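You operate a simulated robot arm through the tools that you are given. There is no shell and no other tool.

The job below is to be done with a simulated robot arm. You get a single attempt, and the scene is never put back.

TASK
Clear the jammed lug out of the crimp press and finish the crimp.
Fine: switch off before lifting the guard; lay the lug on the bench; guard shut, slide left in, press off at the end.

The check looks at the end state, three seconds after you hand in, the way a careful person would. Anything else that was tipped, shoved, dropped, spilled or broken makes it a failure.

THE ROBOT
A 6-joint arm with a fingered hand, fixed in place. Base frame: the origin is on the floor under the middle of its stand, x ahead of it, y to its left, z up. Lengths are in m, angles in degrees, forces in N, time in s.
With the tool pointing down near the work surface it reaches from about 0.3 to 0.7 m from the base axis. Its first joint turns from -166.0 to 166.0 degrees. Payload 4 kg.
The TCP is the grasp point between the finger pads, 0.022 m short of the fingertips. In the tool frame z runs along the fingers and y along their closing line. The gripper opens to 0.112 m; its body begins 0.06 m behind the TCP. The gripper is a hand of 4 fingers: y runs from the thumb to the fingers, the wrist lies at [0, 0, -0.218] in the tool frame, and closing takes about 1.5 s.
Orientation is that of the tool frame in the base frame, as a unit quaternion [w, x, y, z]. With the fingers straight down and closing along the base's y, the tool's x points along the base's -x, its y along +y and its z along -z.

THE INTERFACE
- The arm moves only by the tool drive_tool. Its argument "rows" is a list of rows, each a list of 6 numbers: the shift along the tool's x, y, z in units of 25 mm (1.0 is 25 mm), then the turn, a rotation vector about the tool's x, y, z in units of 6 degrees (1.0 is 6 degrees). In form: [[tx, ty, tz, rx, ry, rz], ...]. A call has 1 to 20 rows; each row shifts and turns the commanded pose from where the row before left it, along the tool's axes as they then stand. "claw" is the opening, from 0 (shut) to 1 (fully open), set as the call begins (left out, the last holds). A call with a number of a shift or a turn outside -1 to 1 is refused whole. A row lasts 0.2 s, in which the tool goes at most 0.05 m and 8.6 degrees; a call with a longer step from one row to the next is refused whole, and so is a gripper value outside its range. Where a pose cannot be reached the arm comes as near as it can. A force on the tool above 40 N (or 10 N above the force at the start of the call, whichever is more), or a blocked arm, ends the call early, and 0.2 s more pass. The fingers move at their own pace (about 0.045 m/s each) and stop on an object; they squeeze with about 33 N. The grip force told is the motor's: it shows also when the fingers shut on nothing. Time passes only in rows, and 0.2 s behind the last, so rows that do not move let the fingers close. The reply holds the time, the measured pose of the TCP, the force on the tool along the base axes, the opening and the grip force, in the units named above and with some noise, with the torque about the TCP (base axes, N m) and any sound that the robot's microphone picked up.
- Cameras (640 x 400 px; columns grow to the right, rows downward): "scene" is fixed at [0.2209, -0.6396, 1.3946]; the picture's right is [0.95, -0.31, 0.00], its down [-0.13, -0.41, -0.90] and it looks along [0.28, 0.86, -0.43] (base axes); focal length 332 px, centre (320, 200). "wrist" rides on the gripper at [0.069, 0.004, -0.083] in the tool frame; the picture's right is [-0.06, 1.00, 0.00], its down [-0.77, -0.05, -0.64] and it looks along [-0.64, -0.04, 0.77] (tool axes); focal length 243 px, centre (320, 200). There is no depth. A picture from a camera that has moved, and an enlarged one, comes with that camera's place and axes in the base frame and with its lens. The place of the scene camera against the robot may be out by one fixed shift of up to 0.012 m in any direction.
- camera(camera): a new picture of that camera. No time passes.
- hand_shape(shape): the hand has 4 fingers and takes this shape, open, in about a second: jaw (thumb against the fingers, like two jaws); tri (thumb and two fingers); tip (a fingertip pinch); poke (one finger out to press); point (the index stretched); flat (the hand flat); cup (the hand cupped); fist (a fist). The gripper value then closes the fingers along that shape, each until it touches; the sizes above hold for jaw. It gives what a move gives, with no picture.
- enlarge(camera, box): a new picture of the part [left, top, right, bottom] of that camera's present view, enlarged. No time passes.
- hand_in(): hands the job in; it is judged then, once.

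Nothing tells you positions but the pictures and the camera data. Unless the task says otherwise, let go and move clear before handing in.

The tools are called after "Emit:" as a command line: name --pt "numbers of a row" for each row, then --argument value for the rest, lists and objects as JSON in quotes. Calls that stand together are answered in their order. drive_tool: Moves the arm, as the interface text tells. Its arguments: {"type":"object","properties":{"rows":{"type":"array","items":{"type":"array","items":{"type":"number"}}},"claw":{"type":"number"}},"required":["rows"]} The other tools are called the same way: hand_shape (shape) gives the hand a shape; camera (camera) takes a picture; enlarge (camera, box) takes an enlarged picture of a part of a camera's view; hand_in () hands the job in.

At the start:

```text
time_s: 0.0
ee_pos: [0.3186, 0.2403, 1.2627]
ee_rot: [0.0, 0.0, 1.0, 0.0]
contact_force: [0.3, 0.5, -0.4]
ft_torque: [0.01, -0.03, -0.03]
width: 0.1117
finger_force: 0.0
shape: jaw
```

scene: 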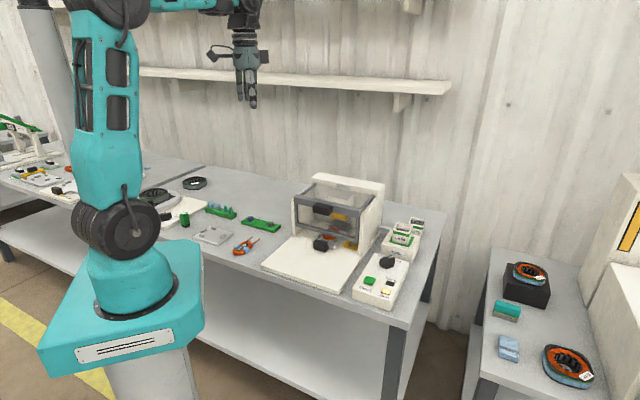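
wrist: 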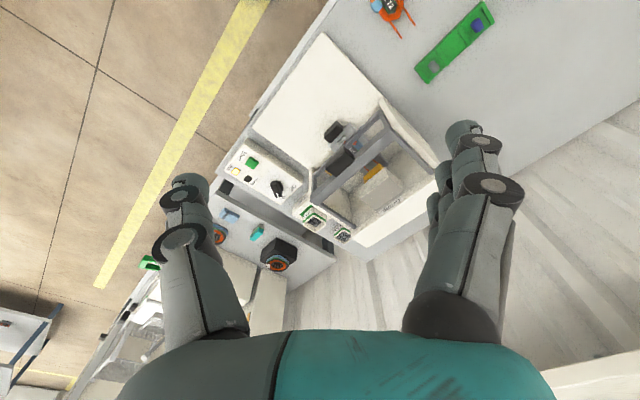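

I see a crimp press with a clear guard on the bench, a control box to its right with buttons and a knob, and a slide with a black knob in front. I'll look closer at each before moving.

Emit:
enlarge --camera "scene" --box '[250, 160, 430, 310]'

Emit:
enlarge --camera "scene" --box '[340, 210, 430, 310]'

Emit:
enlarge --camera "wrist" --box '[220, 30, 460, 280]'

Emit:
enlarge --camera "scene" --box '[280, 170, 390, 260]'

```text
2.67 times, centred on (340, 235) of scene
camera zoom: at [0.2209, -0.6396, 1.3946], right [0.95, -0.31, 0.0], down [-0.13, -0.41, -0.9], along [0.28, 0.86, -0.43], focal length 886 px, centre (267, 107)
```

zoom: 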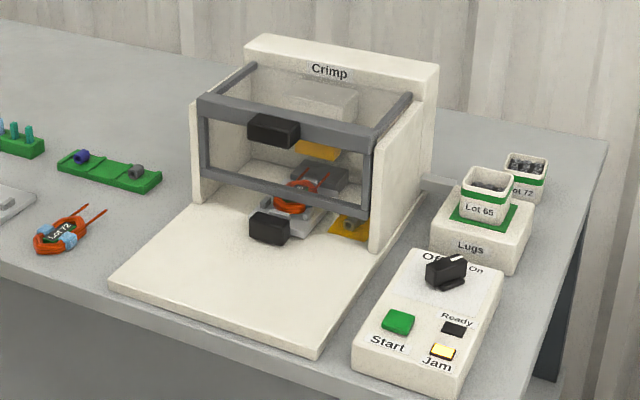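

```text
4.00 times, centred on (385, 260) of scene
camera zoom: at [0.2209, -0.6396, 1.3946], right [0.95, -0.31, 0.0], down [-0.13, -0.41, -0.9], along [0.28, 0.86, -0.43], focal length 1329 px, centre (60, -40)
```

zoom: 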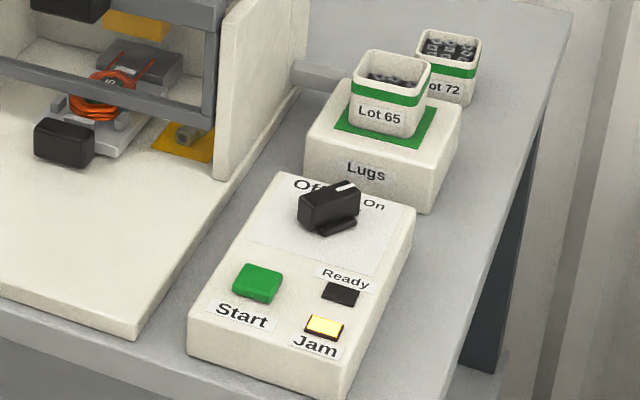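

```text
1.60 times, centred on (340, 155) of wrist
camera zoom: at [0.2497, 0.2458, 1.3456], right [0.06, 1.0, 0.0], down [0.77, -0.05, 0.64], along [0.64, -0.04, -0.77], focal length 388 px, centre (288, 272)
```

zoom: 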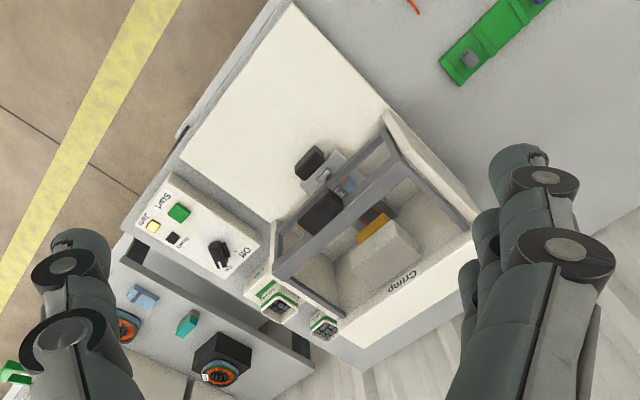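

```text
4.44 times, centred on (335, 215) of scene
camera zoom: at [0.2209, -0.6396, 1.3946], right [0.95, -0.31, 0.0], down [-0.13, -0.41, -0.9], along [0.28, 0.86, -0.43], focal length 1476 px, centre (253, 133)
```

zoom: 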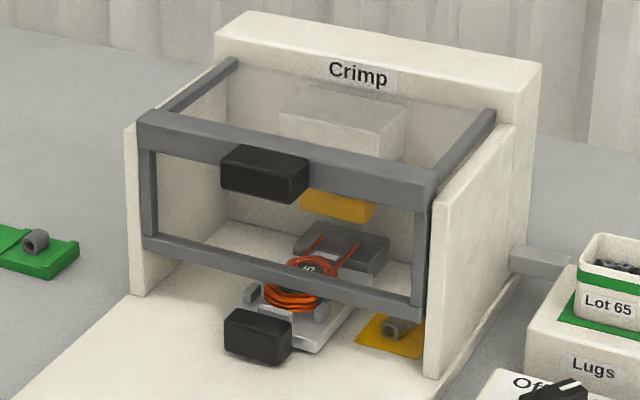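

The press sits turned about 45°, with the slide handle near (0.51, 0.26, 0.77), the guard handle near (0.515, 0.27, 0.907), the On/Off knob near (0.666, 0.097, 0.786) and Start near (0.578, 0.04, 0.779). A loose lug seems to lie on a yellow plate at the right inside the press. I'll look closer at the knob and the work inside.

Emit:
enlarge --camera "wrist" --box '[220, 130, 310, 220]'

Emit:
enlarge --camera "scene" --box '[300, 210, 370, 255]'

Emit:
enlarge --camera "scene" --box '[355, 210, 430, 310]'

Emit:
enlarge --camera "wrist" --box '[300, 90, 450, 240]'

```text
4.44 times, centred on (265, 175) of wrist
camera zoom: at [0.2497, 0.2458, 1.3456], right [0.06, 1.0, 0.0], down [0.77, -0.05, 0.64], along [0.64, -0.04, -0.77], focal length 1078 px, centre (564, 311)
```

zoom: 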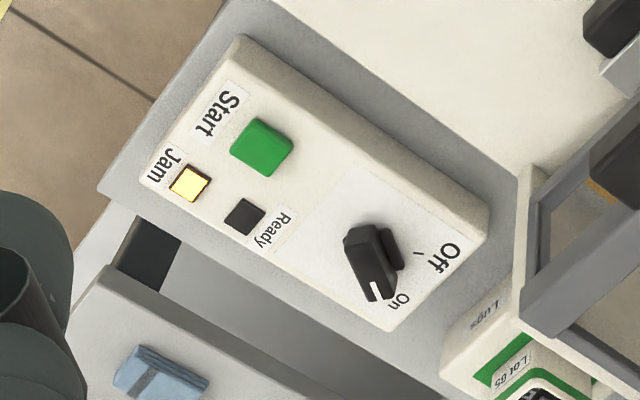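

```text
8.89 times, centred on (335, 232) of scene
camera zoom: at [0.2209, -0.6396, 1.3946], right [0.95, -0.31, 0.0], down [-0.13, -0.41, -0.9], along [0.28, 0.86, -0.43], focal length 2953 px, centre (187, -89)
```

zoom: 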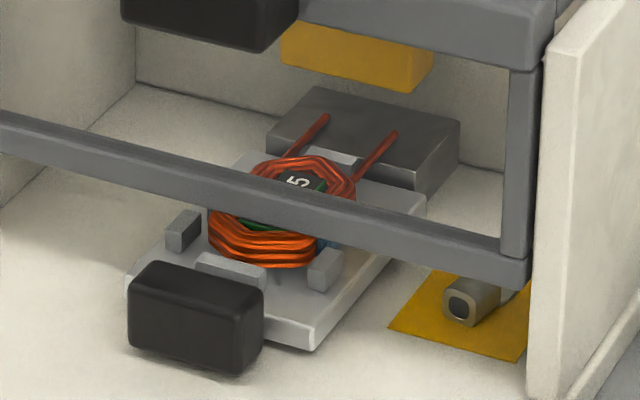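

```text
4.00 times, centred on (392, 260) of scene
camera zoom: at [0.2209, -0.6396, 1.3946], right [0.95, -0.31, 0.0], down [-0.13, -0.41, -0.9], along [0.28, 0.86, -0.43], focal length 1329 px, centre (30, -40)
```

zoom: 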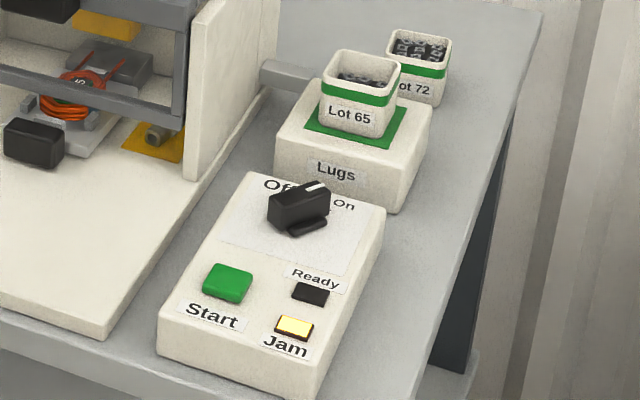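

```text
2.67 times, centred on (375, 165) of wrist
camera zoom: at [0.2497, 0.2458, 1.3456], right [0.06, 1.0, 0.0], down [0.77, -0.05, 0.64], along [0.64, -0.04, -0.77], focal length 647 px, centre (173, 293)
```

zoom: 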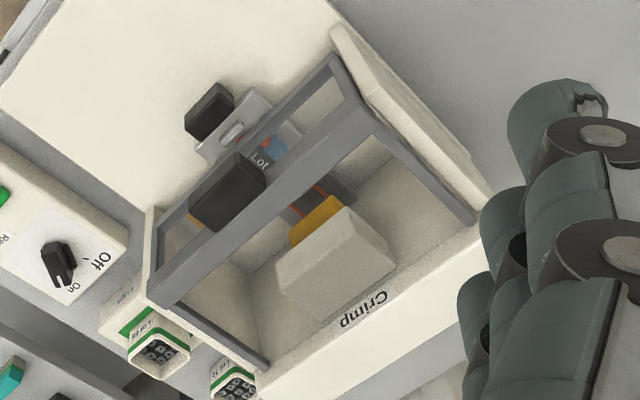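

The knob bar points along +x (On), and Off is about 65–80° counter-clockwise from it. I'll move above the knob with the hand pointing down and half open, then look again.

Emit:
drive_tool --pt "-0.9754 -0.4148 0.8934 0 0 0" --pt "-0.9754 -0.4148 0.8934 0 0 0" --pt "-0.9754 -0.4148 0.8934 0 0 0" --pt "-0.9754 -0.4148 0.8934 0 0 0" --pt "-0.9754 -0.4148 0.8934 0 0 0" --pt "-0.9754 -0.4148 0.8934 0 0 0" --pt "-0.9754 -0.4148 0.8934 0 0 0" --pt "-0.9754 -0.4148 0.8934 0 0 0" --pt "-0.9754 -0.4148 0.8934 0 0 0" --pt "-0.9754 -0.4148 0.8934 0 0 0" --pt "-0.9754 -0.4148 0.8934 0 0 0" --pt "-0.9754 -0.4148 0.8934 0 0 0" --pt "-0.9754 -0.4148 0.8934 0 0 0" --pt "-0.9754 -0.4148 0.8934 0 0 0" --pt "0 0 0 0 0 0" --claw 0.5

Emit:
camera --camera "wrist"

Emit:
camera --camera "scene"

```text
time_s: 3.2
ee_pos: [0.6596, 0.0954, 0.9516]
ee_rot: [0.0, 0.0, 1.0, 0.0]
contact_force: [-0.4, 0.3, 0.6]
ft_torque: [0.0, 0.01, 0.0]
width: 0.0568
finger_force: 0.1
shape: jaw
```

```text
taken
camera wrist: at [0.5903, 0.101, 1.0331], right [0.06, 1.0, 0.0], down [0.77, -0.05, 0.64], along [0.64, -0.04, -0.77], focal length 243 px, centre (320, 200)
```

wrist: 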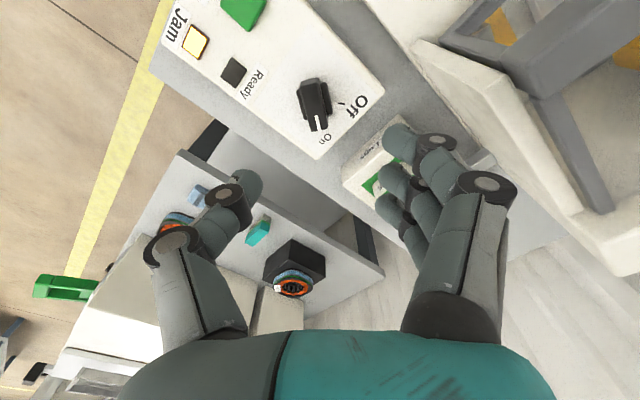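

```text
taken
```

scene: 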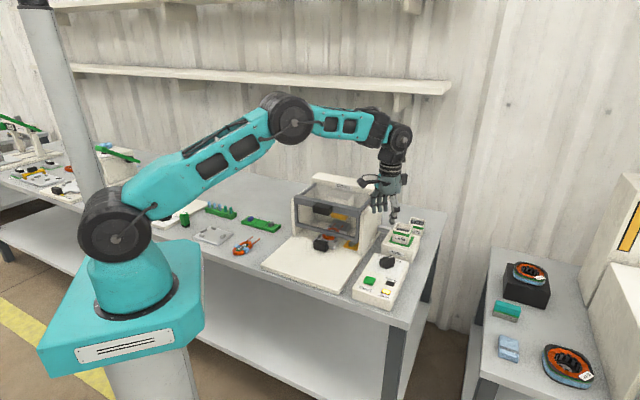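

The hand is above the knob with the thumb at left and the fingers at right. I'll enlarge the knob to fix its centre and angle.

Emit:
enlarge --camera "wrist" --box '[270, 60, 390, 160]'

Emit:
enlarge --camera "scene" --box '[350, 170, 440, 310]'

```text
4.00 times, centred on (330, 110) of wrist
camera zoom: at [0.5903, 0.101, 1.0331], right [0.06, 1.0, 0.0], down [0.77, -0.05, 0.64], along [0.64, -0.04, -0.77], focal length 970 px, centre (280, 560)
```

zoom: 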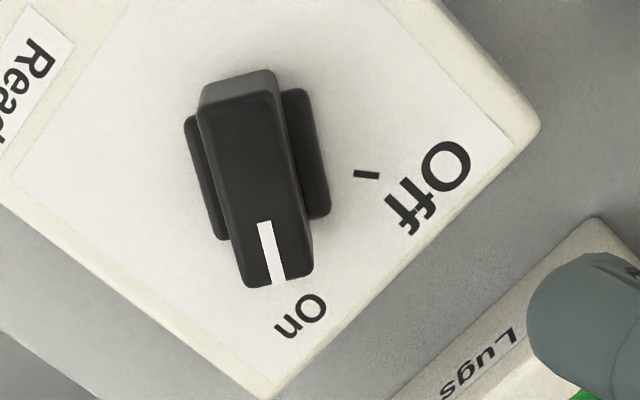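

```text
2.86 times, centred on (395, 240) of scene
camera zoom: at [0.2209, -0.6396, 1.3946], right [0.95, -0.31, 0.0], down [-0.13, -0.41, -0.9], along [0.28, 0.86, -0.43], focal length 949 px, centre (106, 86)
```

zoom: 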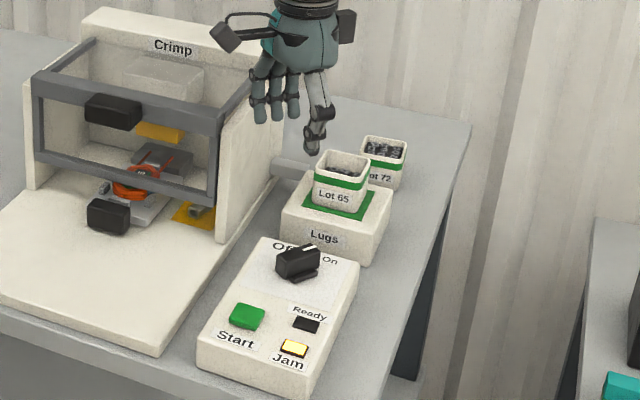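

The knob is a bar on a base, pointing at On, with an Off tick about 60° further round. My height estimate is uncertain (0.765–0.79), so I'll descend part way and re-measure.

Emit:
drive_tool --pt "-0.124 -0.054 0.916 0 0 0" --pt "-0.124 -0.054 0.916 0 0 0" --pt "-0.124 -0.054 0.916 0 0 0" --pt "-0.124 -0.054 0.916 0 0 0" --pt "0 0 0 0 0 0"

Emit:
camera --camera "wrist"

Emit:
enlarge --camera "scene" --box '[350, 170, 440, 310]'

```text
time_s: 4.4
ee_pos: [0.6722, 0.0902, 0.8598]
ee_rot: [-0.001, 0.0, 1.0, 0.0]
contact_force: [0.2, 0.1, 0.8]
ft_torque: [-0.03, -0.02, -0.01]
width: 0.0566
finger_force: 0.0
shape: jaw
```

```text
taken
camera wrist: at [0.6028, 0.0946, 0.9414], right [0.06, 1.0, 0.0], down [0.77, -0.05, 0.64], along [0.64, -0.04, -0.77], focal length 243 px, centre (320, 200)
```

wrist: 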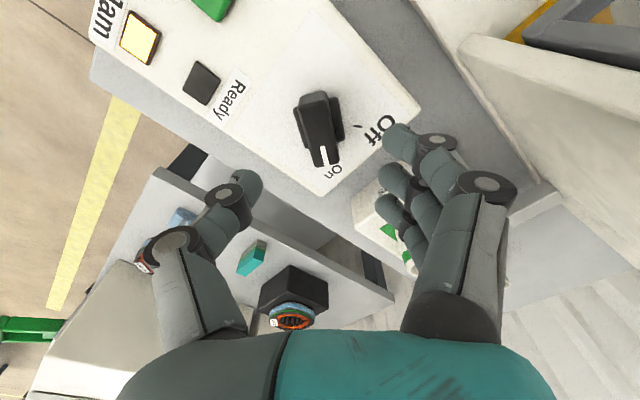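

```text
2.86 times, centred on (395, 240) of scene
camera zoom: at [0.2209, -0.6396, 1.3946], right [0.95, -0.31, 0.0], down [-0.13, -0.41, -0.9], along [0.28, 0.86, -0.43], focal length 949 px, centre (106, 86)
```

zoom: 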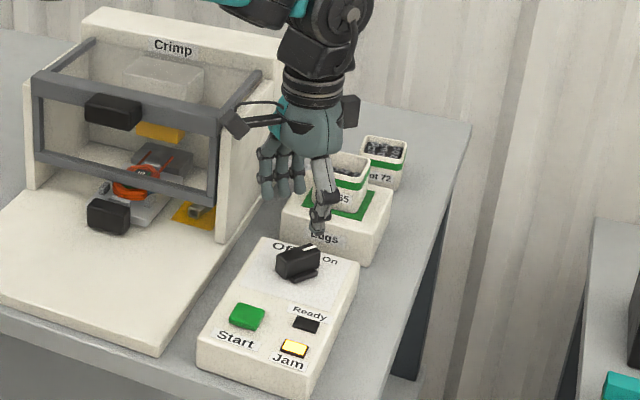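

The fingertips bracket the column beside the knob; I'll enlarge for a precise fix.

Emit:
enlarge --camera "wrist" --box '[260, 70, 420, 200]'

Emit:
enlarge --camera "scene" --box '[360, 210, 420, 270]'

```text
3.08 times, centred on (340, 135) of wrist
camera zoom: at [0.6028, 0.0946, 0.9414], right [0.06, 1.0, 0.0], down [0.77, -0.05, 0.64], along [0.64, -0.04, -0.77], focal length 746 px, centre (258, 400)
```

zoom: 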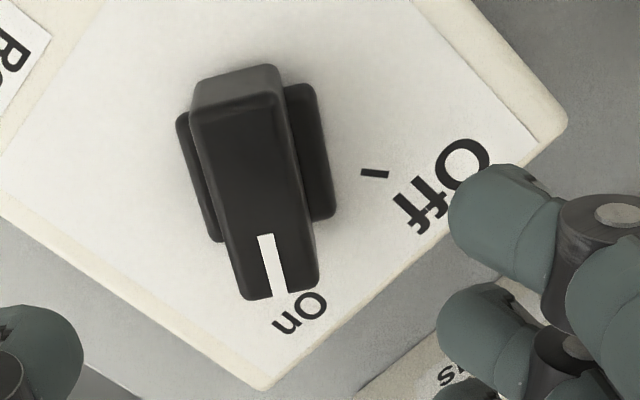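

```text
6.67 times, centred on (390, 240) of scene
camera zoom: at [0.2209, -0.6396, 1.3946], right [0.95, -0.31, 0.0], down [-0.13, -0.41, -0.9], along [0.28, 0.86, -0.43], focal length 2214 px, centre (-147, -67)
```

zoom: 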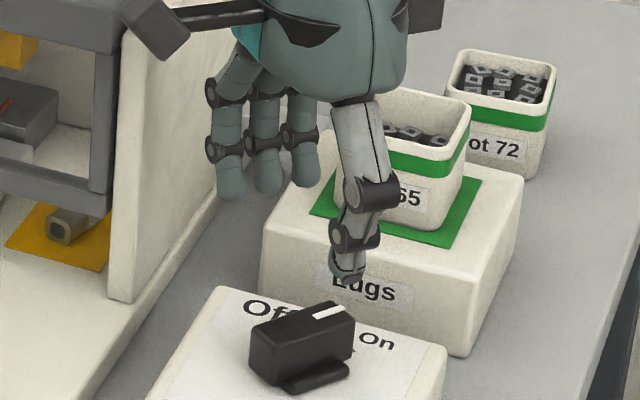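

Combining views, the control box top is near z 0.763, and the knob top is near 0.79 with its centre at about (0.672, 0.090). I'll lower around the knob bar, watching the force.

Emit:
drive_tool --pt "0 0 0.8 0 0 0" --pt "0 0 0.8 0 0 0" --pt "0 0 0.4 0 0 0" --pt "0 0 0.2 0 0 0" --pt "0 0 0.2 0 0 0" --pt "0 0 0 0 0 0"

Emit:
camera --camera "wrist"

Emit:
enlarge --camera "scene" --box '[360, 210, 420, 270]'

```text
time_s: 5.8
ee_pos: [0.6729, 0.0902, 0.7987]
ee_rot: [-0.001, 0.0, 1.0, 0.0]
contact_force: [0.8, 0.6, -1.2]
ft_torque: [0.0, 0.0, 0.02]
width: 0.0568
finger_force: 0.1
shape: jaw
```

```text
taken
camera wrist: at [0.6034, 0.0945, 0.8815], right [0.06, 1.0, 0.0], down [0.77, -0.05, 0.64], along [0.64, -0.04, -0.77], focal length 243 px, centre (320, 200)
```

wrist: 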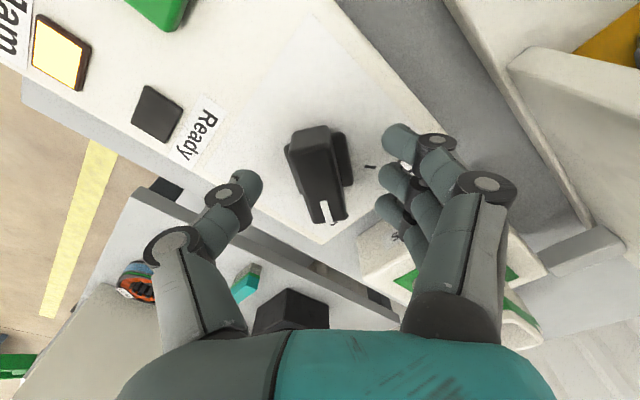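

```text
6.67 times, centred on (390, 240) of scene
camera zoom: at [0.2209, -0.6396, 1.3946], right [0.95, -0.31, 0.0], down [-0.13, -0.41, -0.9], along [0.28, 0.86, -0.43], focal length 2214 px, centre (-147, -67)
```

zoom: 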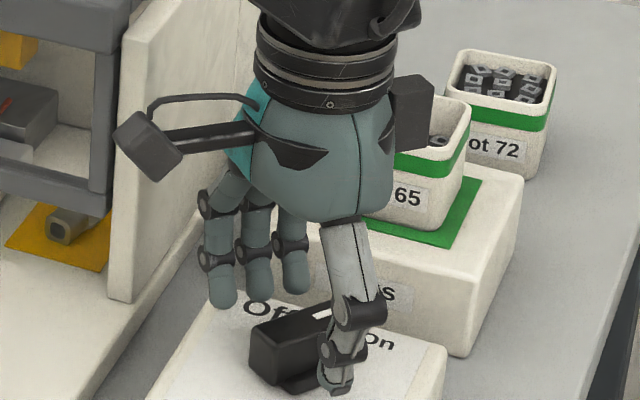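

The fingers straddle the knob now. One more enlargement will show how well centred they are along the bar.

Emit:
enlarge --camera "wrist" --box '[220, 90, 420, 250]'

```text
2.50 times, centred on (320, 170) of wrist
camera zoom: at [0.6034, 0.0945, 0.8815], right [0.06, 1.0, 0.0], down [0.77, -0.05, 0.64], along [0.64, -0.04, -0.77], focal length 606 px, centre (320, 275)
```

zoom: 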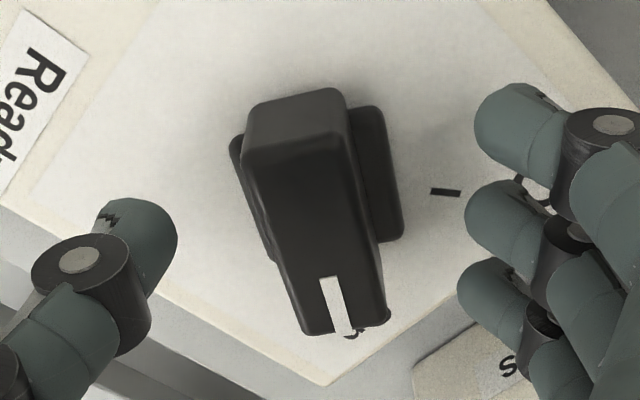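

The knob centre is at about (0.671, 0.090) and its bar is about 8° ccw of +x. I'll align the hand by 8°, drop 4 mm, and close on the bar.

Emit:
drive_tool --pt "0.04 0 0.08 0 0 -0.7" --pt "0.04 0 0.08 0 0 -0.7" --pt "0 0 0 0 0 0"

Emit:
drive_tool --pt "0 0 0 0 0 0" --pt "0 0 0 0 0 0" --pt "0 0 0 0 0 0" --pt "0 0 0 0 0 0" --pt "0 0 0 0 0 0" --pt "0 0 0 0 0 0" --pt "0 0 0 0 0 0" --claw 0

Emit:
enlarge --camera "wrist" --box '[220, 90, 420, 250]'

```text
time_s: 6.6
ee_pos: [0.6711, 0.0886, 0.7952]
ee_rot: [0.0, -0.074, 0.997, -0.001]
contact_force: [0.4, -1.2, 0.6]
ft_torque: [0.01, 0.0, 0.01]
width: 0.0571
finger_force: 0.1
shape: jaw
```

```text
time_s: 8.2
ee_pos: [0.6703, 0.0902, 0.7958]
ee_rot: [0.0, -0.073, 0.997, 0.0]
contact_force: [-1.2, 0.6, -2.4]
ft_torque: [0.06, -0.01, 0.02]
width: 0.0143
finger_force: 33.3
shape: jaw
```

```text
2.50 times, centred on (320, 170) of wrist
camera zoom: at [0.6015, 0.0843, 0.8773], right [-0.08, 1.0, 0.0], down [0.76, 0.06, 0.64], along [0.64, 0.05, -0.77], focal length 606 px, centre (320, 275)
```

zoom: 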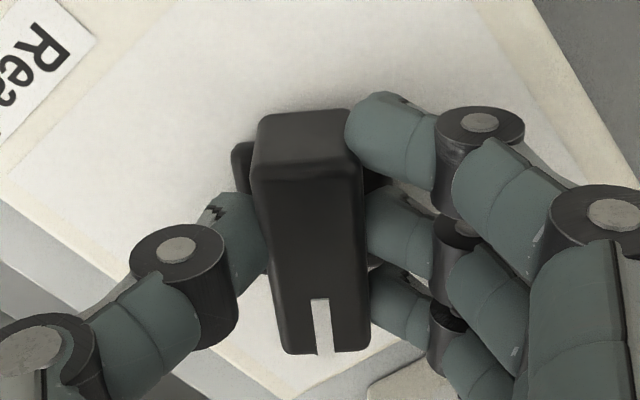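

The grip is firm on the bar. I'll turn it counter-clockwise toward Off in stages, watching the torque.

Emit:
drive_tool --pt "0 0 0 0 0 -0.8" --pt "0 0 0 0 0 -0.8" --pt "0 0 0 0 0 -0.8" --pt "0 0 0 0 0 -0.8" --pt "0 0 0 0 0 -0.8" --pt "0 0 0 0 0 0"

Emit:
enlarge --camera "wrist" --box '[220, 90, 420, 250]'

Emit:
enlarge --camera "scene" --box '[340, 200, 430, 310]'

```text
time_s: 9.6
ee_pos: [0.6703, 0.0891, 0.7946]
ee_rot: [-0.001, -0.278, 0.961, 0.0]
contact_force: [-0.6, -12.0, -5.6]
ft_torque: [-0.19, 0.02, -0.06]
width: 0.0142
finger_force: 33.0
shape: jaw
```

```text
2.50 times, centred on (320, 170) of wrist
camera zoom: at [0.6099, 0.0557, 0.8775], right [-0.48, 0.88, 0.0], down [0.67, 0.37, 0.64], along [0.56, 0.31, -0.77], focal length 606 px, centre (320, 275)
```

zoom: 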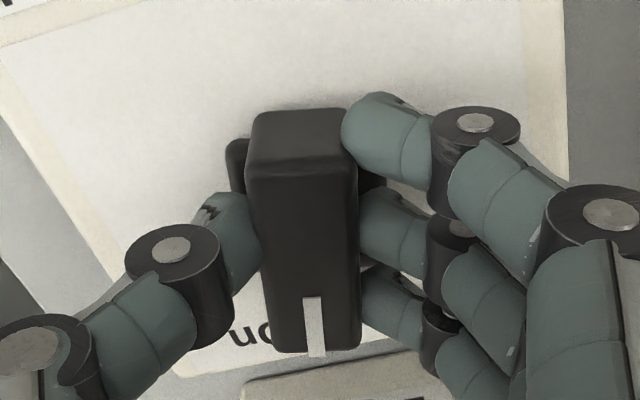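

```text
3.64 times, centred on (385, 255) of scene
camera zoom: at [0.2209, -0.6396, 1.3946], right [0.95, -0.31, 0.0], down [-0.13, -0.41, -0.9], along [0.28, 0.86, -0.43], focal length 1208 px, centre (84, 0)
```

zoom: 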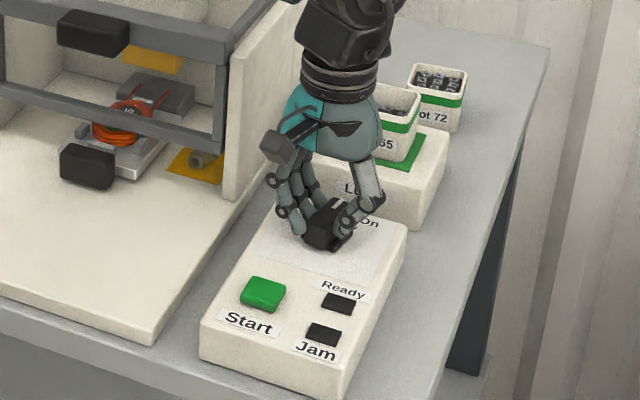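

The Jam lamp has gone dark as the knob turned, so power is going off. A small sideways force suggests a slight off-centre grip; I'll ease it 1 mm and keep turning to the Off stop.

Emit:
drive_tool --pt "0.021 -0.034 0 0 0 -0.8" --pt "0 0 0 0 0 -0.8" --pt "0 0 0 0 0 -0.8" --pt "0 0 0 0 0 -0.8" --pt "0 0 0 0 0 0"

Emit:
enlarge --camera "wrist" --box '[220, 90, 420, 250]'

```text
time_s: 10.8
ee_pos: [0.6706, 0.0873, 0.7956]
ee_rot: [0.0, -0.435, 0.901, -0.001]
contact_force: [-1.0, -22.6, -5.1]
ft_torque: [-0.38, 0.0, -0.17]
width: 0.0144
finger_force: 33.4
shape: jaw
```

```text
2.50 times, centred on (320, 170) of wrist
camera zoom: at [0.6245, 0.0365, 0.8774], right [-0.74, 0.67, 0.0], down [0.51, 0.57, 0.64], along [0.43, 0.48, -0.77], focal length 606 px, centre (320, 275)
```

zoom: 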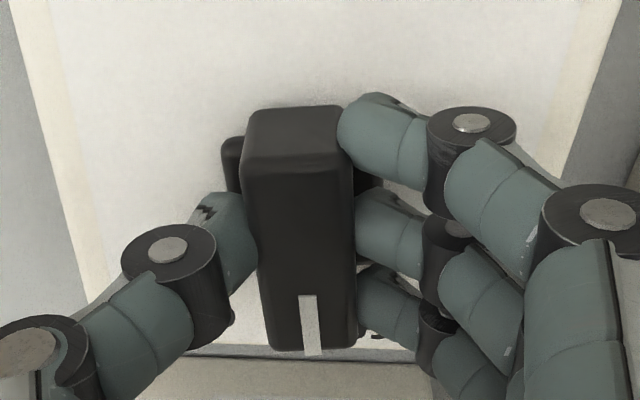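

The lateral force is climbing, so the knob's pivot sits slightly off the hand axis. I'll shift 2 mm toward −y to relieve it before turning the rest.

Emit:
drive_tool --pt "0.063 -0.05 0 0 0 0" --pt "0 0 0 0 0 0"

```text
time_s: 11.4
ee_pos: [0.6712, 0.0884, 0.795]
ee_rot: [0.0, -0.436, 0.9, 0.0]
contact_force: [1.9, -12.1, -4.7]
ft_torque: [-0.22, -0.03, -0.08]
width: 0.0144
finger_force: 32.4
shape: jaw
```

The shift relieved the force as expected. I'll compensate further while finishing the turn.

Emit:
drive_tool --pt "0.077 -0.058 0 0 0 0" --pt "0.014 -0.007 0 0 0 -0.8" --pt "0.014 -0.007 0 0 0 -0.8" --pt "0.014 -0.007 0 0 0 -0.8" --pt "0.014 -0.007 0 0 0 -0.8" --pt "0 0 0 0 0 0"

Emit:
camera --camera "wrist"

Emit:
enlarge --camera "scene" --box '[340, 200, 430, 310]'

```text
time_s: 12.8
ee_pos: [0.6707, 0.0832, 0.7964]
ee_rot: [0.001, -0.581, 0.814, 0.0]
contact_force: [13.5, 18.8, -7.0]
ft_torque: [0.23, -0.19, 0.05]
width: 0.0141
finger_force: 33.1
shape: jaw
```

```text
taken
camera wrist: at [0.6446, 0.0199, 0.8774], right [-0.92, 0.39, 0.0], down [0.29, 0.71, 0.64], along [0.25, 0.59, -0.77], focal length 243 px, centre (320, 200)
```

wrist: 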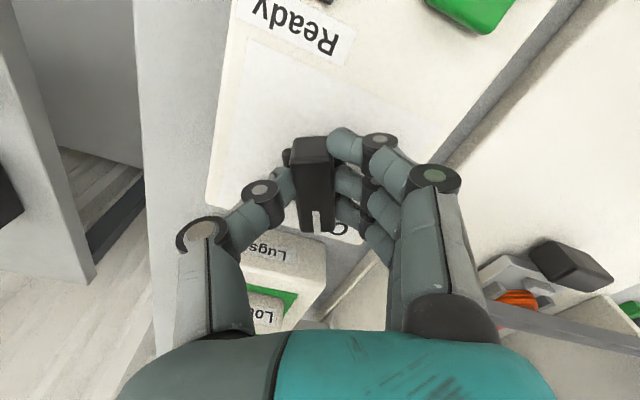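

```text
3.64 times, centred on (385, 255) of scene
camera zoom: at [0.2209, -0.6396, 1.3946], right [0.95, -0.31, 0.0], down [-0.13, -0.41, -0.9], along [0.28, 0.86, -0.43], focal length 1208 px, centre (84, 0)
```

zoom: 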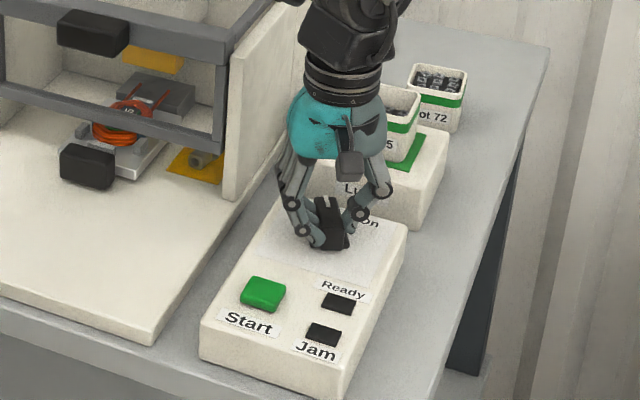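

The hand is now at about 71° and a counter-force has appeared, so I'll release, lift a little and look at where the knob points.

Emit:
drive_tool --pt "0 0 0 0 0 0" --pt "0 0 0 0 0 0" --pt "0 0 0 0 0 0" --pt "0 0 0 0 0 0" --pt "0 0 -1 0 0 0" --pt "0 0 -1 0 0 0" --pt "0 0 -1 0 0 0" --pt "0 0 0 0 0 0" --claw 0.5

Emit:
camera --camera "wrist"

Emit:
enlarge --camera "scene" --box '[340, 200, 430, 310]'

```text
time_s: 14.6
ee_pos: [0.6708, 0.0843, 0.8725]
ee_rot: [0.0, -0.58, 0.815, 0.0]
contact_force: [0.4, 0.0, 0.2]
ft_torque: [0.01, 0.0, 0.03]
width: 0.0549
finger_force: 0.1
shape: jaw
```

```text
taken
camera wrist: at [0.6435, 0.0201, 0.9526], right [-0.92, 0.39, 0.0], down [0.3, 0.71, 0.64], along [0.25, 0.59, -0.77], focal length 243 px, centre (320, 200)
```

wrist: 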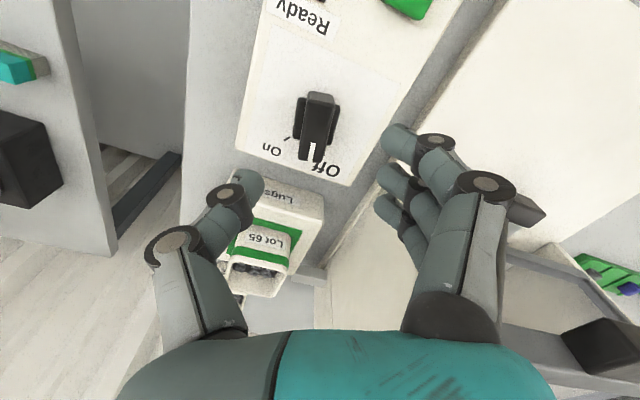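

```text
3.64 times, centred on (385, 255) of scene
camera zoom: at [0.2209, -0.6396, 1.3946], right [0.95, -0.31, 0.0], down [-0.13, -0.41, -0.9], along [0.28, 0.86, -0.43], focal length 1208 px, centre (84, 0)
```

zoom: 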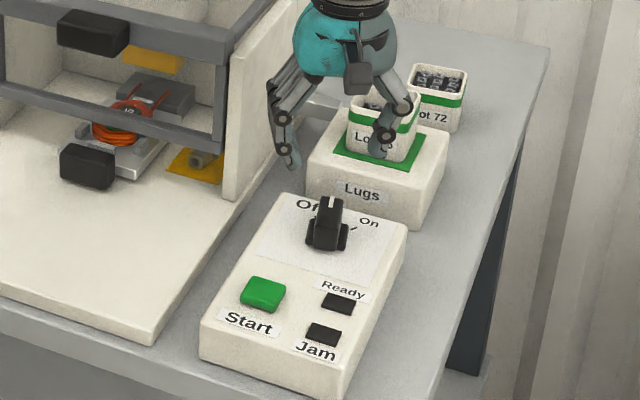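

Emit:
enlarge --camera "wrist" --box '[250, 70, 390, 190]'

Emit:
enlarge --camera "scene" --box '[365, 235, 415, 275]'

```text
3.33 times, centred on (320, 130) of wrist
camera zoom: at [0.6435, 0.0201, 0.9526], right [-0.92, 0.39, 0.0], down [0.3, 0.71, 0.64], along [0.25, 0.59, -0.77], focal length 809 px, centre (320, 433)
```

zoom: 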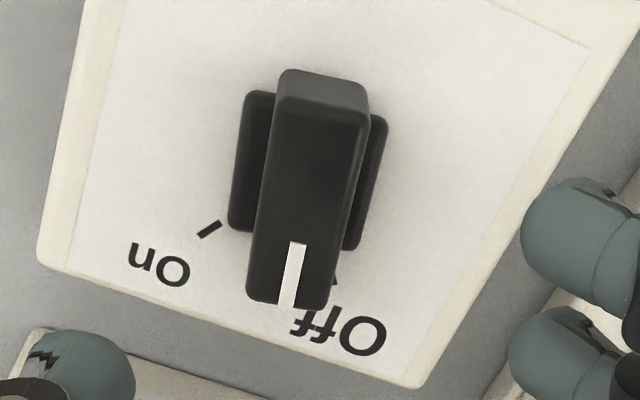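

```text
10.00 times, centred on (390, 255) of scene
camera zoom: at [0.2209, -0.6396, 1.3946], right [0.95, -0.31, 0.0], down [-0.13, -0.41, -0.9], along [0.28, 0.86, -0.43], focal length 3322 px, centre (-380, -350)
```

zoom: 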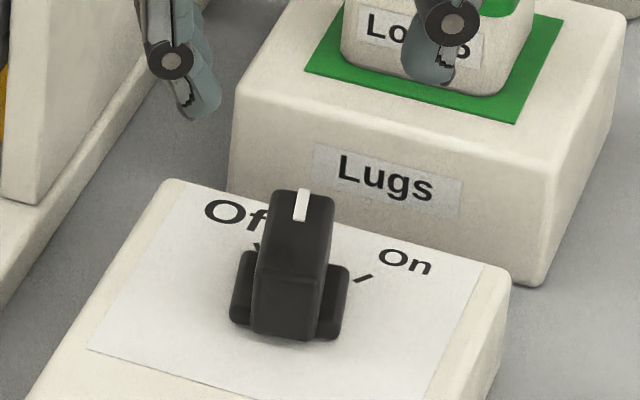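

The knob stopped near 57° and still needs about 20° more to reach the Off tick; the grip slipped some. I'll re-align with the bar at its true pivot (0.6735, 0.087), grip lower, and finish the turn.

Emit:
drive_tool --pt "0 0 0 0 0 0.78" --pt "0 0 0 0 0 0.78" --pt "0 0 0 0 0 0.78" --pt "-0.15 -0.03 0.8 0 0 0" --pt "0 0 0.8 0 0 0" --pt "0 0 0.8 0 0 0" --pt "0 0 0.4 0 0 0" --pt "0 0 0.4 0 0 0" --pt "0 0 0 0 0 0"

Emit:
enlarge --camera "wrist" --box '[220, 90, 420, 250]'

```text
time_s: 16.6
ee_pos: [0.6736, 0.0849, 0.7908]
ee_rot: [0.0, -0.475, 0.88, 0.0]
contact_force: [-0.4, -0.7, 0.7]
ft_torque: [-0.02, 0.0, -0.02]
width: 0.0552
finger_force: 0.0
shape: jaw
```

```text
2.50 times, centred on (320, 170) of wrist
camera zoom: at [0.6318, 0.0302, 0.8725], right [-0.8, 0.6, 0.0], down [0.46, 0.61, 0.64], along [0.39, 0.51, -0.77], focal length 606 px, centre (320, 275)
```

zoom: 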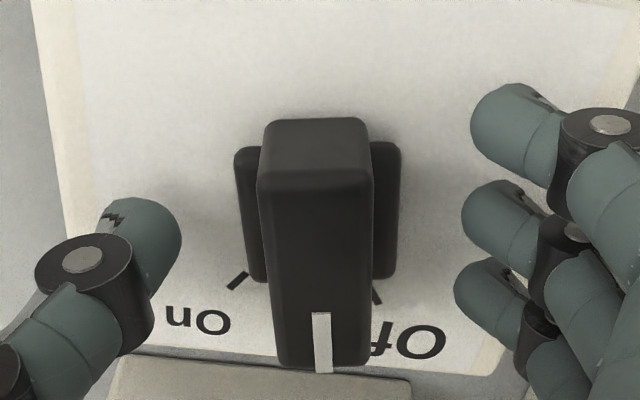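

Centred and aligned on the bar. Closing now.

Emit:
drive_tool --pt "0 0 0 0 0 0" --pt "0 0 0 0 0 0" --pt "0 0 0 0 0 0" --pt "0 0 0 0 0 0" --pt "0 0 0 0 0 0" --pt "0 0 0 0 0 0" --pt "0 0 0 0 0 0" --claw 0

Emit:
drive_tool --pt "0 0 0 0 0 -0.8" --pt "0 0 0 0 0 -0.8" --pt "0 0 0 0 0 -0.8" --pt "0 0 0 0 0 0"

Emit:
enlarge --camera "wrist" --box '[220, 90, 420, 250]'

```text
time_s: 18.2
ee_pos: [0.6722, 0.0845, 0.7899]
ee_rot: [-0.001, -0.475, 0.88, 0.001]
contact_force: [-1.4, 0.3, -2.8]
ft_torque: [-0.01, 0.03, 0.0]
width: 0.0144
finger_force: 32.7
shape: jaw
```

```text
time_s: 19.2
ee_pos: [0.6742, 0.0845, 0.7903]
ee_rot: [-0.001, -0.583, 0.813, 0.0]
contact_force: [6.5, -1.2, -5.9]
ft_torque: [-0.01, -0.07, -0.05]
width: 0.0142
finger_force: 33.0
shape: jaw
```

```text
2.50 times, centred on (320, 170) of wrist
camera zoom: at [0.6471, 0.0209, 0.8725], right [-0.92, 0.38, 0.0], down [0.29, 0.71, 0.64], along [0.25, 0.59, -0.77], focal length 606 px, centre (320, 275)
```

zoom: 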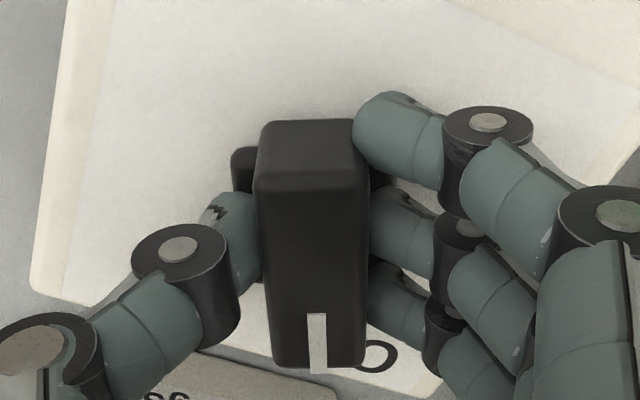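

Low forces and the bar is following. I'll turn further to reach the Off mark or a stop.

Emit:
drive_tool --pt "0 0 0 0 0 -0.8" --pt "0 0 0 0 0 -0.8" --pt "0 0 0 0 0 0"

Emit:
drive_tool --pt "0 0 0 0 0 -0.5" --pt "0 0 0 0 0 0"

Emit:
enlarge --camera "wrist" --box '[220, 90, 420, 250]'

```text
time_s: 20.0
ee_pos: [0.6741, 0.0852, 0.7901]
ee_rot: [0.0, -0.648, 0.762, 0.0]
contact_force: [9.0, -6.0, -4.6]
ft_torque: [-0.09, -0.09, -0.02]
width: 0.0142
finger_force: 33.3
shape: jaw
```

```text
time_s: 20.6
ee_pos: [0.6734, 0.0854, 0.7914]
ee_rot: [-0.001, -0.667, 0.745, -0.001]
contact_force: [8.8, -10.6, -4.5]
ft_torque: [-0.18, -0.18, -0.17]
width: 0.0143
finger_force: 33.7
shape: jaw
```

```text
2.50 times, centred on (320, 170) of wrist
camera zoom: at [0.6618, 0.0167, 0.8725], right [-0.98, 0.17, 0.0], down [0.13, 0.76, 0.64], along [0.11, 0.63, -0.77], focal length 606 px, centre (320, 275)
```

zoom: 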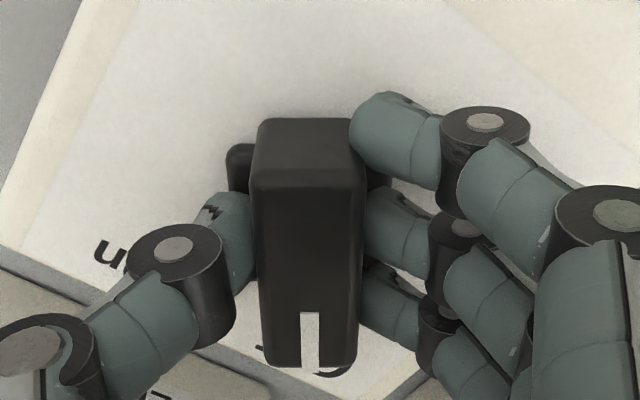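

The torque rose at about 84°, which suggests the Off stop. I'll release, lift and check.

Emit:
drive_tool --pt "0 0 0 0 0 0" --pt "0 0 0 0 0 0" --pt "0 0 0 0 0 0" --pt "0 0 0 0 0 0" --pt "0 0 -1 0 0 0" --pt "0 0 -1 0 0 0" --pt "0 0 -1 0 0 0" --pt "0 0 0 0 0 0" --claw 0.5

Emit:
enlarge --camera "wrist" --box '[250, 70, 390, 190]'

Emit:
enlarge --camera "scene" --box '[350, 235, 415, 305]'

```text
time_s: 22.4
ee_pos: [0.674, 0.0862, 0.8657]
ee_rot: [0.001, -0.667, 0.745, 0.0]
contact_force: [0.0, 0.0, -1.1]
ft_torque: [-0.01, -0.03, 0.01]
width: 0.0551
finger_force: 0.0
shape: jaw
```

```text
3.33 times, centred on (320, 130) of wrist
camera zoom: at [0.6614, 0.0171, 0.9479], right [-0.98, 0.17, 0.0], down [0.13, 0.75, 0.64], along [0.11, 0.63, -0.77], focal length 809 px, centre (320, 433)
```

zoom: 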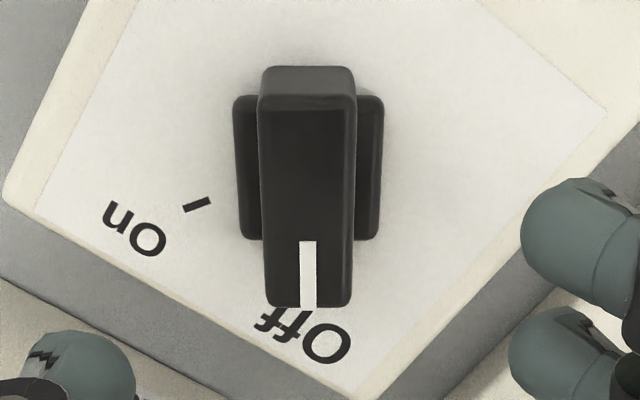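

```text
5.71 times, centred on (382, 270) of scene
camera zoom: at [0.2209, -0.6396, 1.3946], right [0.95, -0.31, 0.0], down [-0.13, -0.41, -0.9], along [0.28, 0.86, -0.43], focal length 1898 px, centre (-37, -200)
```

zoom: 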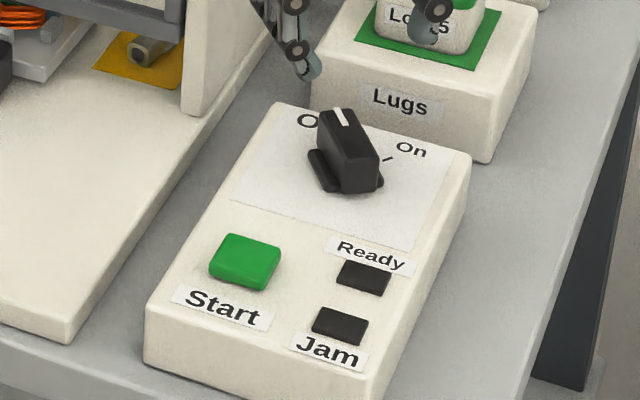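

The knob is on Off and both lamps are dark. Next I'll move in front of and above the press, aligned with it at 45°, to inspect the guard handle and hinge.

Emit:
drive_tool --pt "0 0 -0.9 0 0 0.921" --pt "0 0 -0.9 0 0 0.921" --pt "0 0 -0.9 0 0 0.921" --pt "0 0 -0.9 0 0 0.921" --pt "0 0 -0.9 0 0 0.921" --pt "0 0 -0.9 0 0 0.921" --pt "0 0 -0.9 0 0 0.921" --pt "0 0 0 0 0 0"

Emit:
drive_tool --pt "0.15 0.98 0.09 0 0 0" --pt "0.15 0.98 0.09 0 0 0" --pt "0.15 0.98 0.09 0 0 0" --pt "0.15 0.98 0.09 0 0 0" --pt "0.15 0.98 0.09 0 0 0" --pt "0.15 0.98 0.09 0 0 0" --pt "0.15 0.98 0.09 0 0 0" --pt "0.15 0.98 0.09 0 0 0" --pt "0.15 0.98 0.09 0 0 0" --pt "0.15 0.98 0.09 0 0 0" --pt "0 0 0 0 0 0"

Emit:
camera --camera "wrist"

Emit:
camera --camera "scene"

```text
time_s: 24.2
ee_pos: [0.6746, 0.0848, 1.0235]
ee_rot: [0.0, -0.381, 0.924, 0.0]
contact_force: [0.8, 0.5, -0.3]
ft_torque: [0.0, 0.02, 0.02]
width: 0.0553
finger_force: 0.1
shape: jaw
```

```text
time_s: 26.6
ee_pos: [0.4735, 0.2322, 1.0007]
ee_rot: [0.0, -0.383, 0.924, 0.0]
contact_force: [0.9, -0.8, -0.2]
ft_torque: [-0.03, -0.03, 0.0]
width: 0.0554
finger_force: 0.0
shape: jaw
```

```text
taken
camera wrist: at [0.4215, 0.1859, 1.083], right [-0.66, 0.75, 0.0], down [0.58, 0.51, 0.64], along [0.48, 0.42, -0.77], focal length 243 px, centre (320, 200)
```

wrist: 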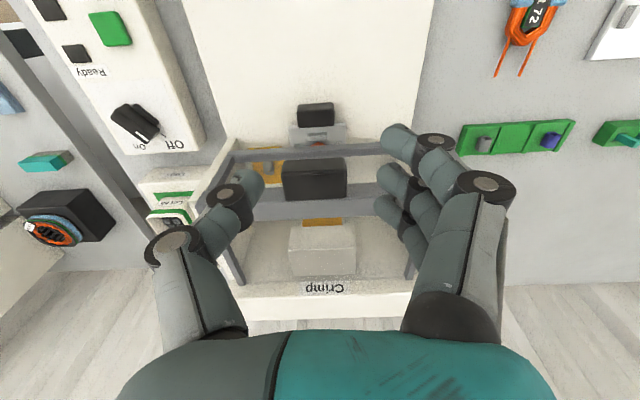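

```text
taken
```

scene: 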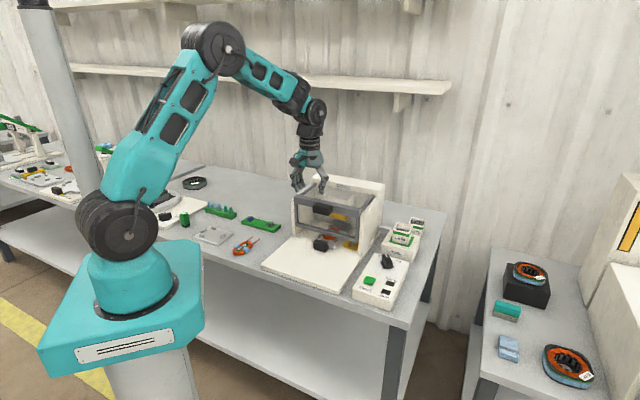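

The hand is now square to the press. I'll enlarge the guard and interior.

Emit:
enlarge --camera "wrist" --box '[200, 90, 440, 300]'

Emit:
enlarge --camera "scene" --box '[280, 170, 390, 260]'

```text
1.90 times, centred on (320, 195) of wrist
camera zoom: at [0.4215, 0.1859, 1.083], right [-0.66, 0.75, 0.0], down [0.58, 0.51, 0.64], along [0.48, 0.42, -0.77], focal length 462 px, centre (320, 210)
```

zoom: 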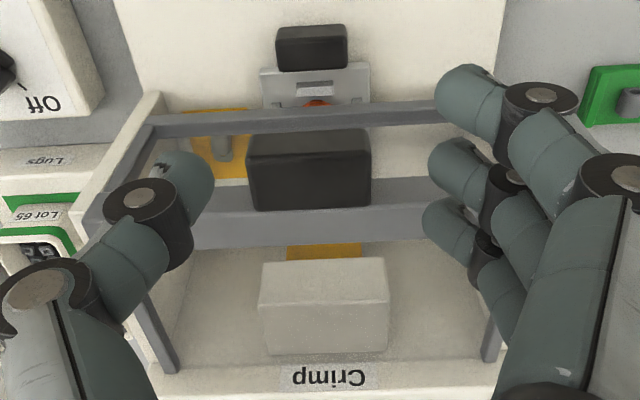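

```text
4.44 times, centred on (335, 215) of scene
camera zoom: at [0.2209, -0.6396, 1.3946], right [0.95, -0.31, 0.0], down [-0.13, -0.41, -0.9], along [0.28, 0.86, -0.43], focal length 1476 px, centre (253, 133)
```

zoom: 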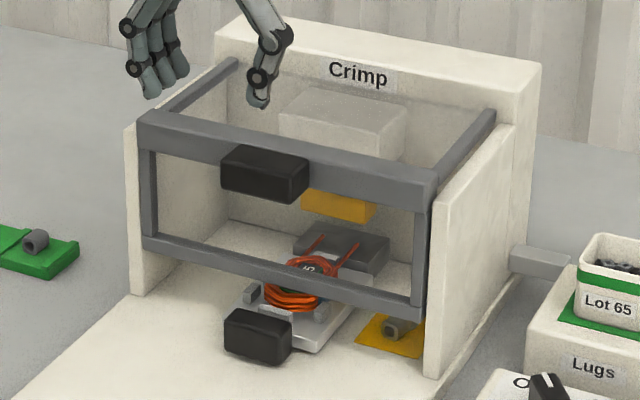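

The guard is an L-shaped frame: front window plus two arms hinged high on the rear wall (near v≈0.68 m along the press axis, z≈0.93), with the black handle on its front top bar. I'll turn the hand so thumb and fingers can take the handle from below and above, starting with a 90° yaw, staying high.

Emit:
drive_tool --pt "0 0 -0.1 0 0 1" --pt "0 0 -0.1 0 0 1" --pt "0 0 -0.1 0 0 1" --pt "0 0 -0.1 0 0 1" --pt "0 0 -0.1 0 0 1" --pt "0 0 -0.1 0 0 1" --pt "0 0 -0.1 0 0 1" --pt "0 0 -0.1 0 0 1" --pt "0 0 -0.1 0 0 1" --pt "0 0 -0.1 0 0 1" --pt "0 0 -0.1 0 0 1" --pt "0 0 -0.1 0 0 1" --pt "0 0 -0.1 0 0 1" --pt "0 0 -0.1 0 0 1" --pt "0 0 -0.1 0 0 1" --pt "0 0 0 0 0 0"

Emit:
camera --camera "wrist"

```text
time_s: 30.0
ee_pos: [0.4739, 0.2324, 1.0389]
ee_rot: [0.0, 0.383, 0.924, 0.0]
contact_force: [0.4, 0.0, 0.7]
ft_torque: [-0.02, -0.03, -0.01]
width: 0.0552
finger_force: 0.0
shape: jaw
```

```text
taken
camera wrist: at [0.4277, 0.2837, 1.1208], right [0.75, 0.66, 0.0], down [0.51, -0.58, 0.64], along [0.42, -0.48, -0.77], focal length 243 px, centre (320, 200)
```

wrist: 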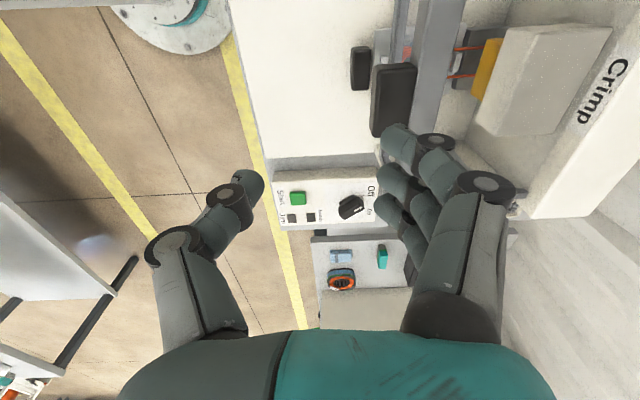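

Yaw done. Now I'll pitch the hand up toward horizontal in two steps, staying above guard height, checking that the pose is being reached.

Emit:
drive_tool --pt "0 0 0 -1 0 0" --pt "0 0 0 -1 0 0" --pt "0 0 0 -1 0 0" --pt "0 0 0 -1 0 0" --pt "0 0 0 -1 0 0" --pt "0 0 0 -1 0 0" --pt "0 0 0 -1 0 0" --pt "0 0 0 -1 0 0" --pt "0 0 0 0 0 0"

Emit:
camera --camera "scene"

```text
time_s: 32.0
ee_pos: [0.4734, 0.2328, 1.039]
ee_rot: [0.157, 0.349, 0.843, 0.377]
contact_force: [0.9, -0.3, 0.9]
ft_torque: [0.02, 0.0, 0.0]
width: 0.0554
finger_force: 0.1
shape: jaw
```

```text
taken
```

scene: 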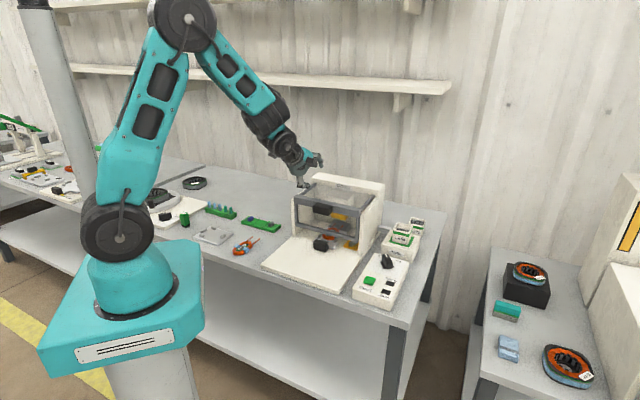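

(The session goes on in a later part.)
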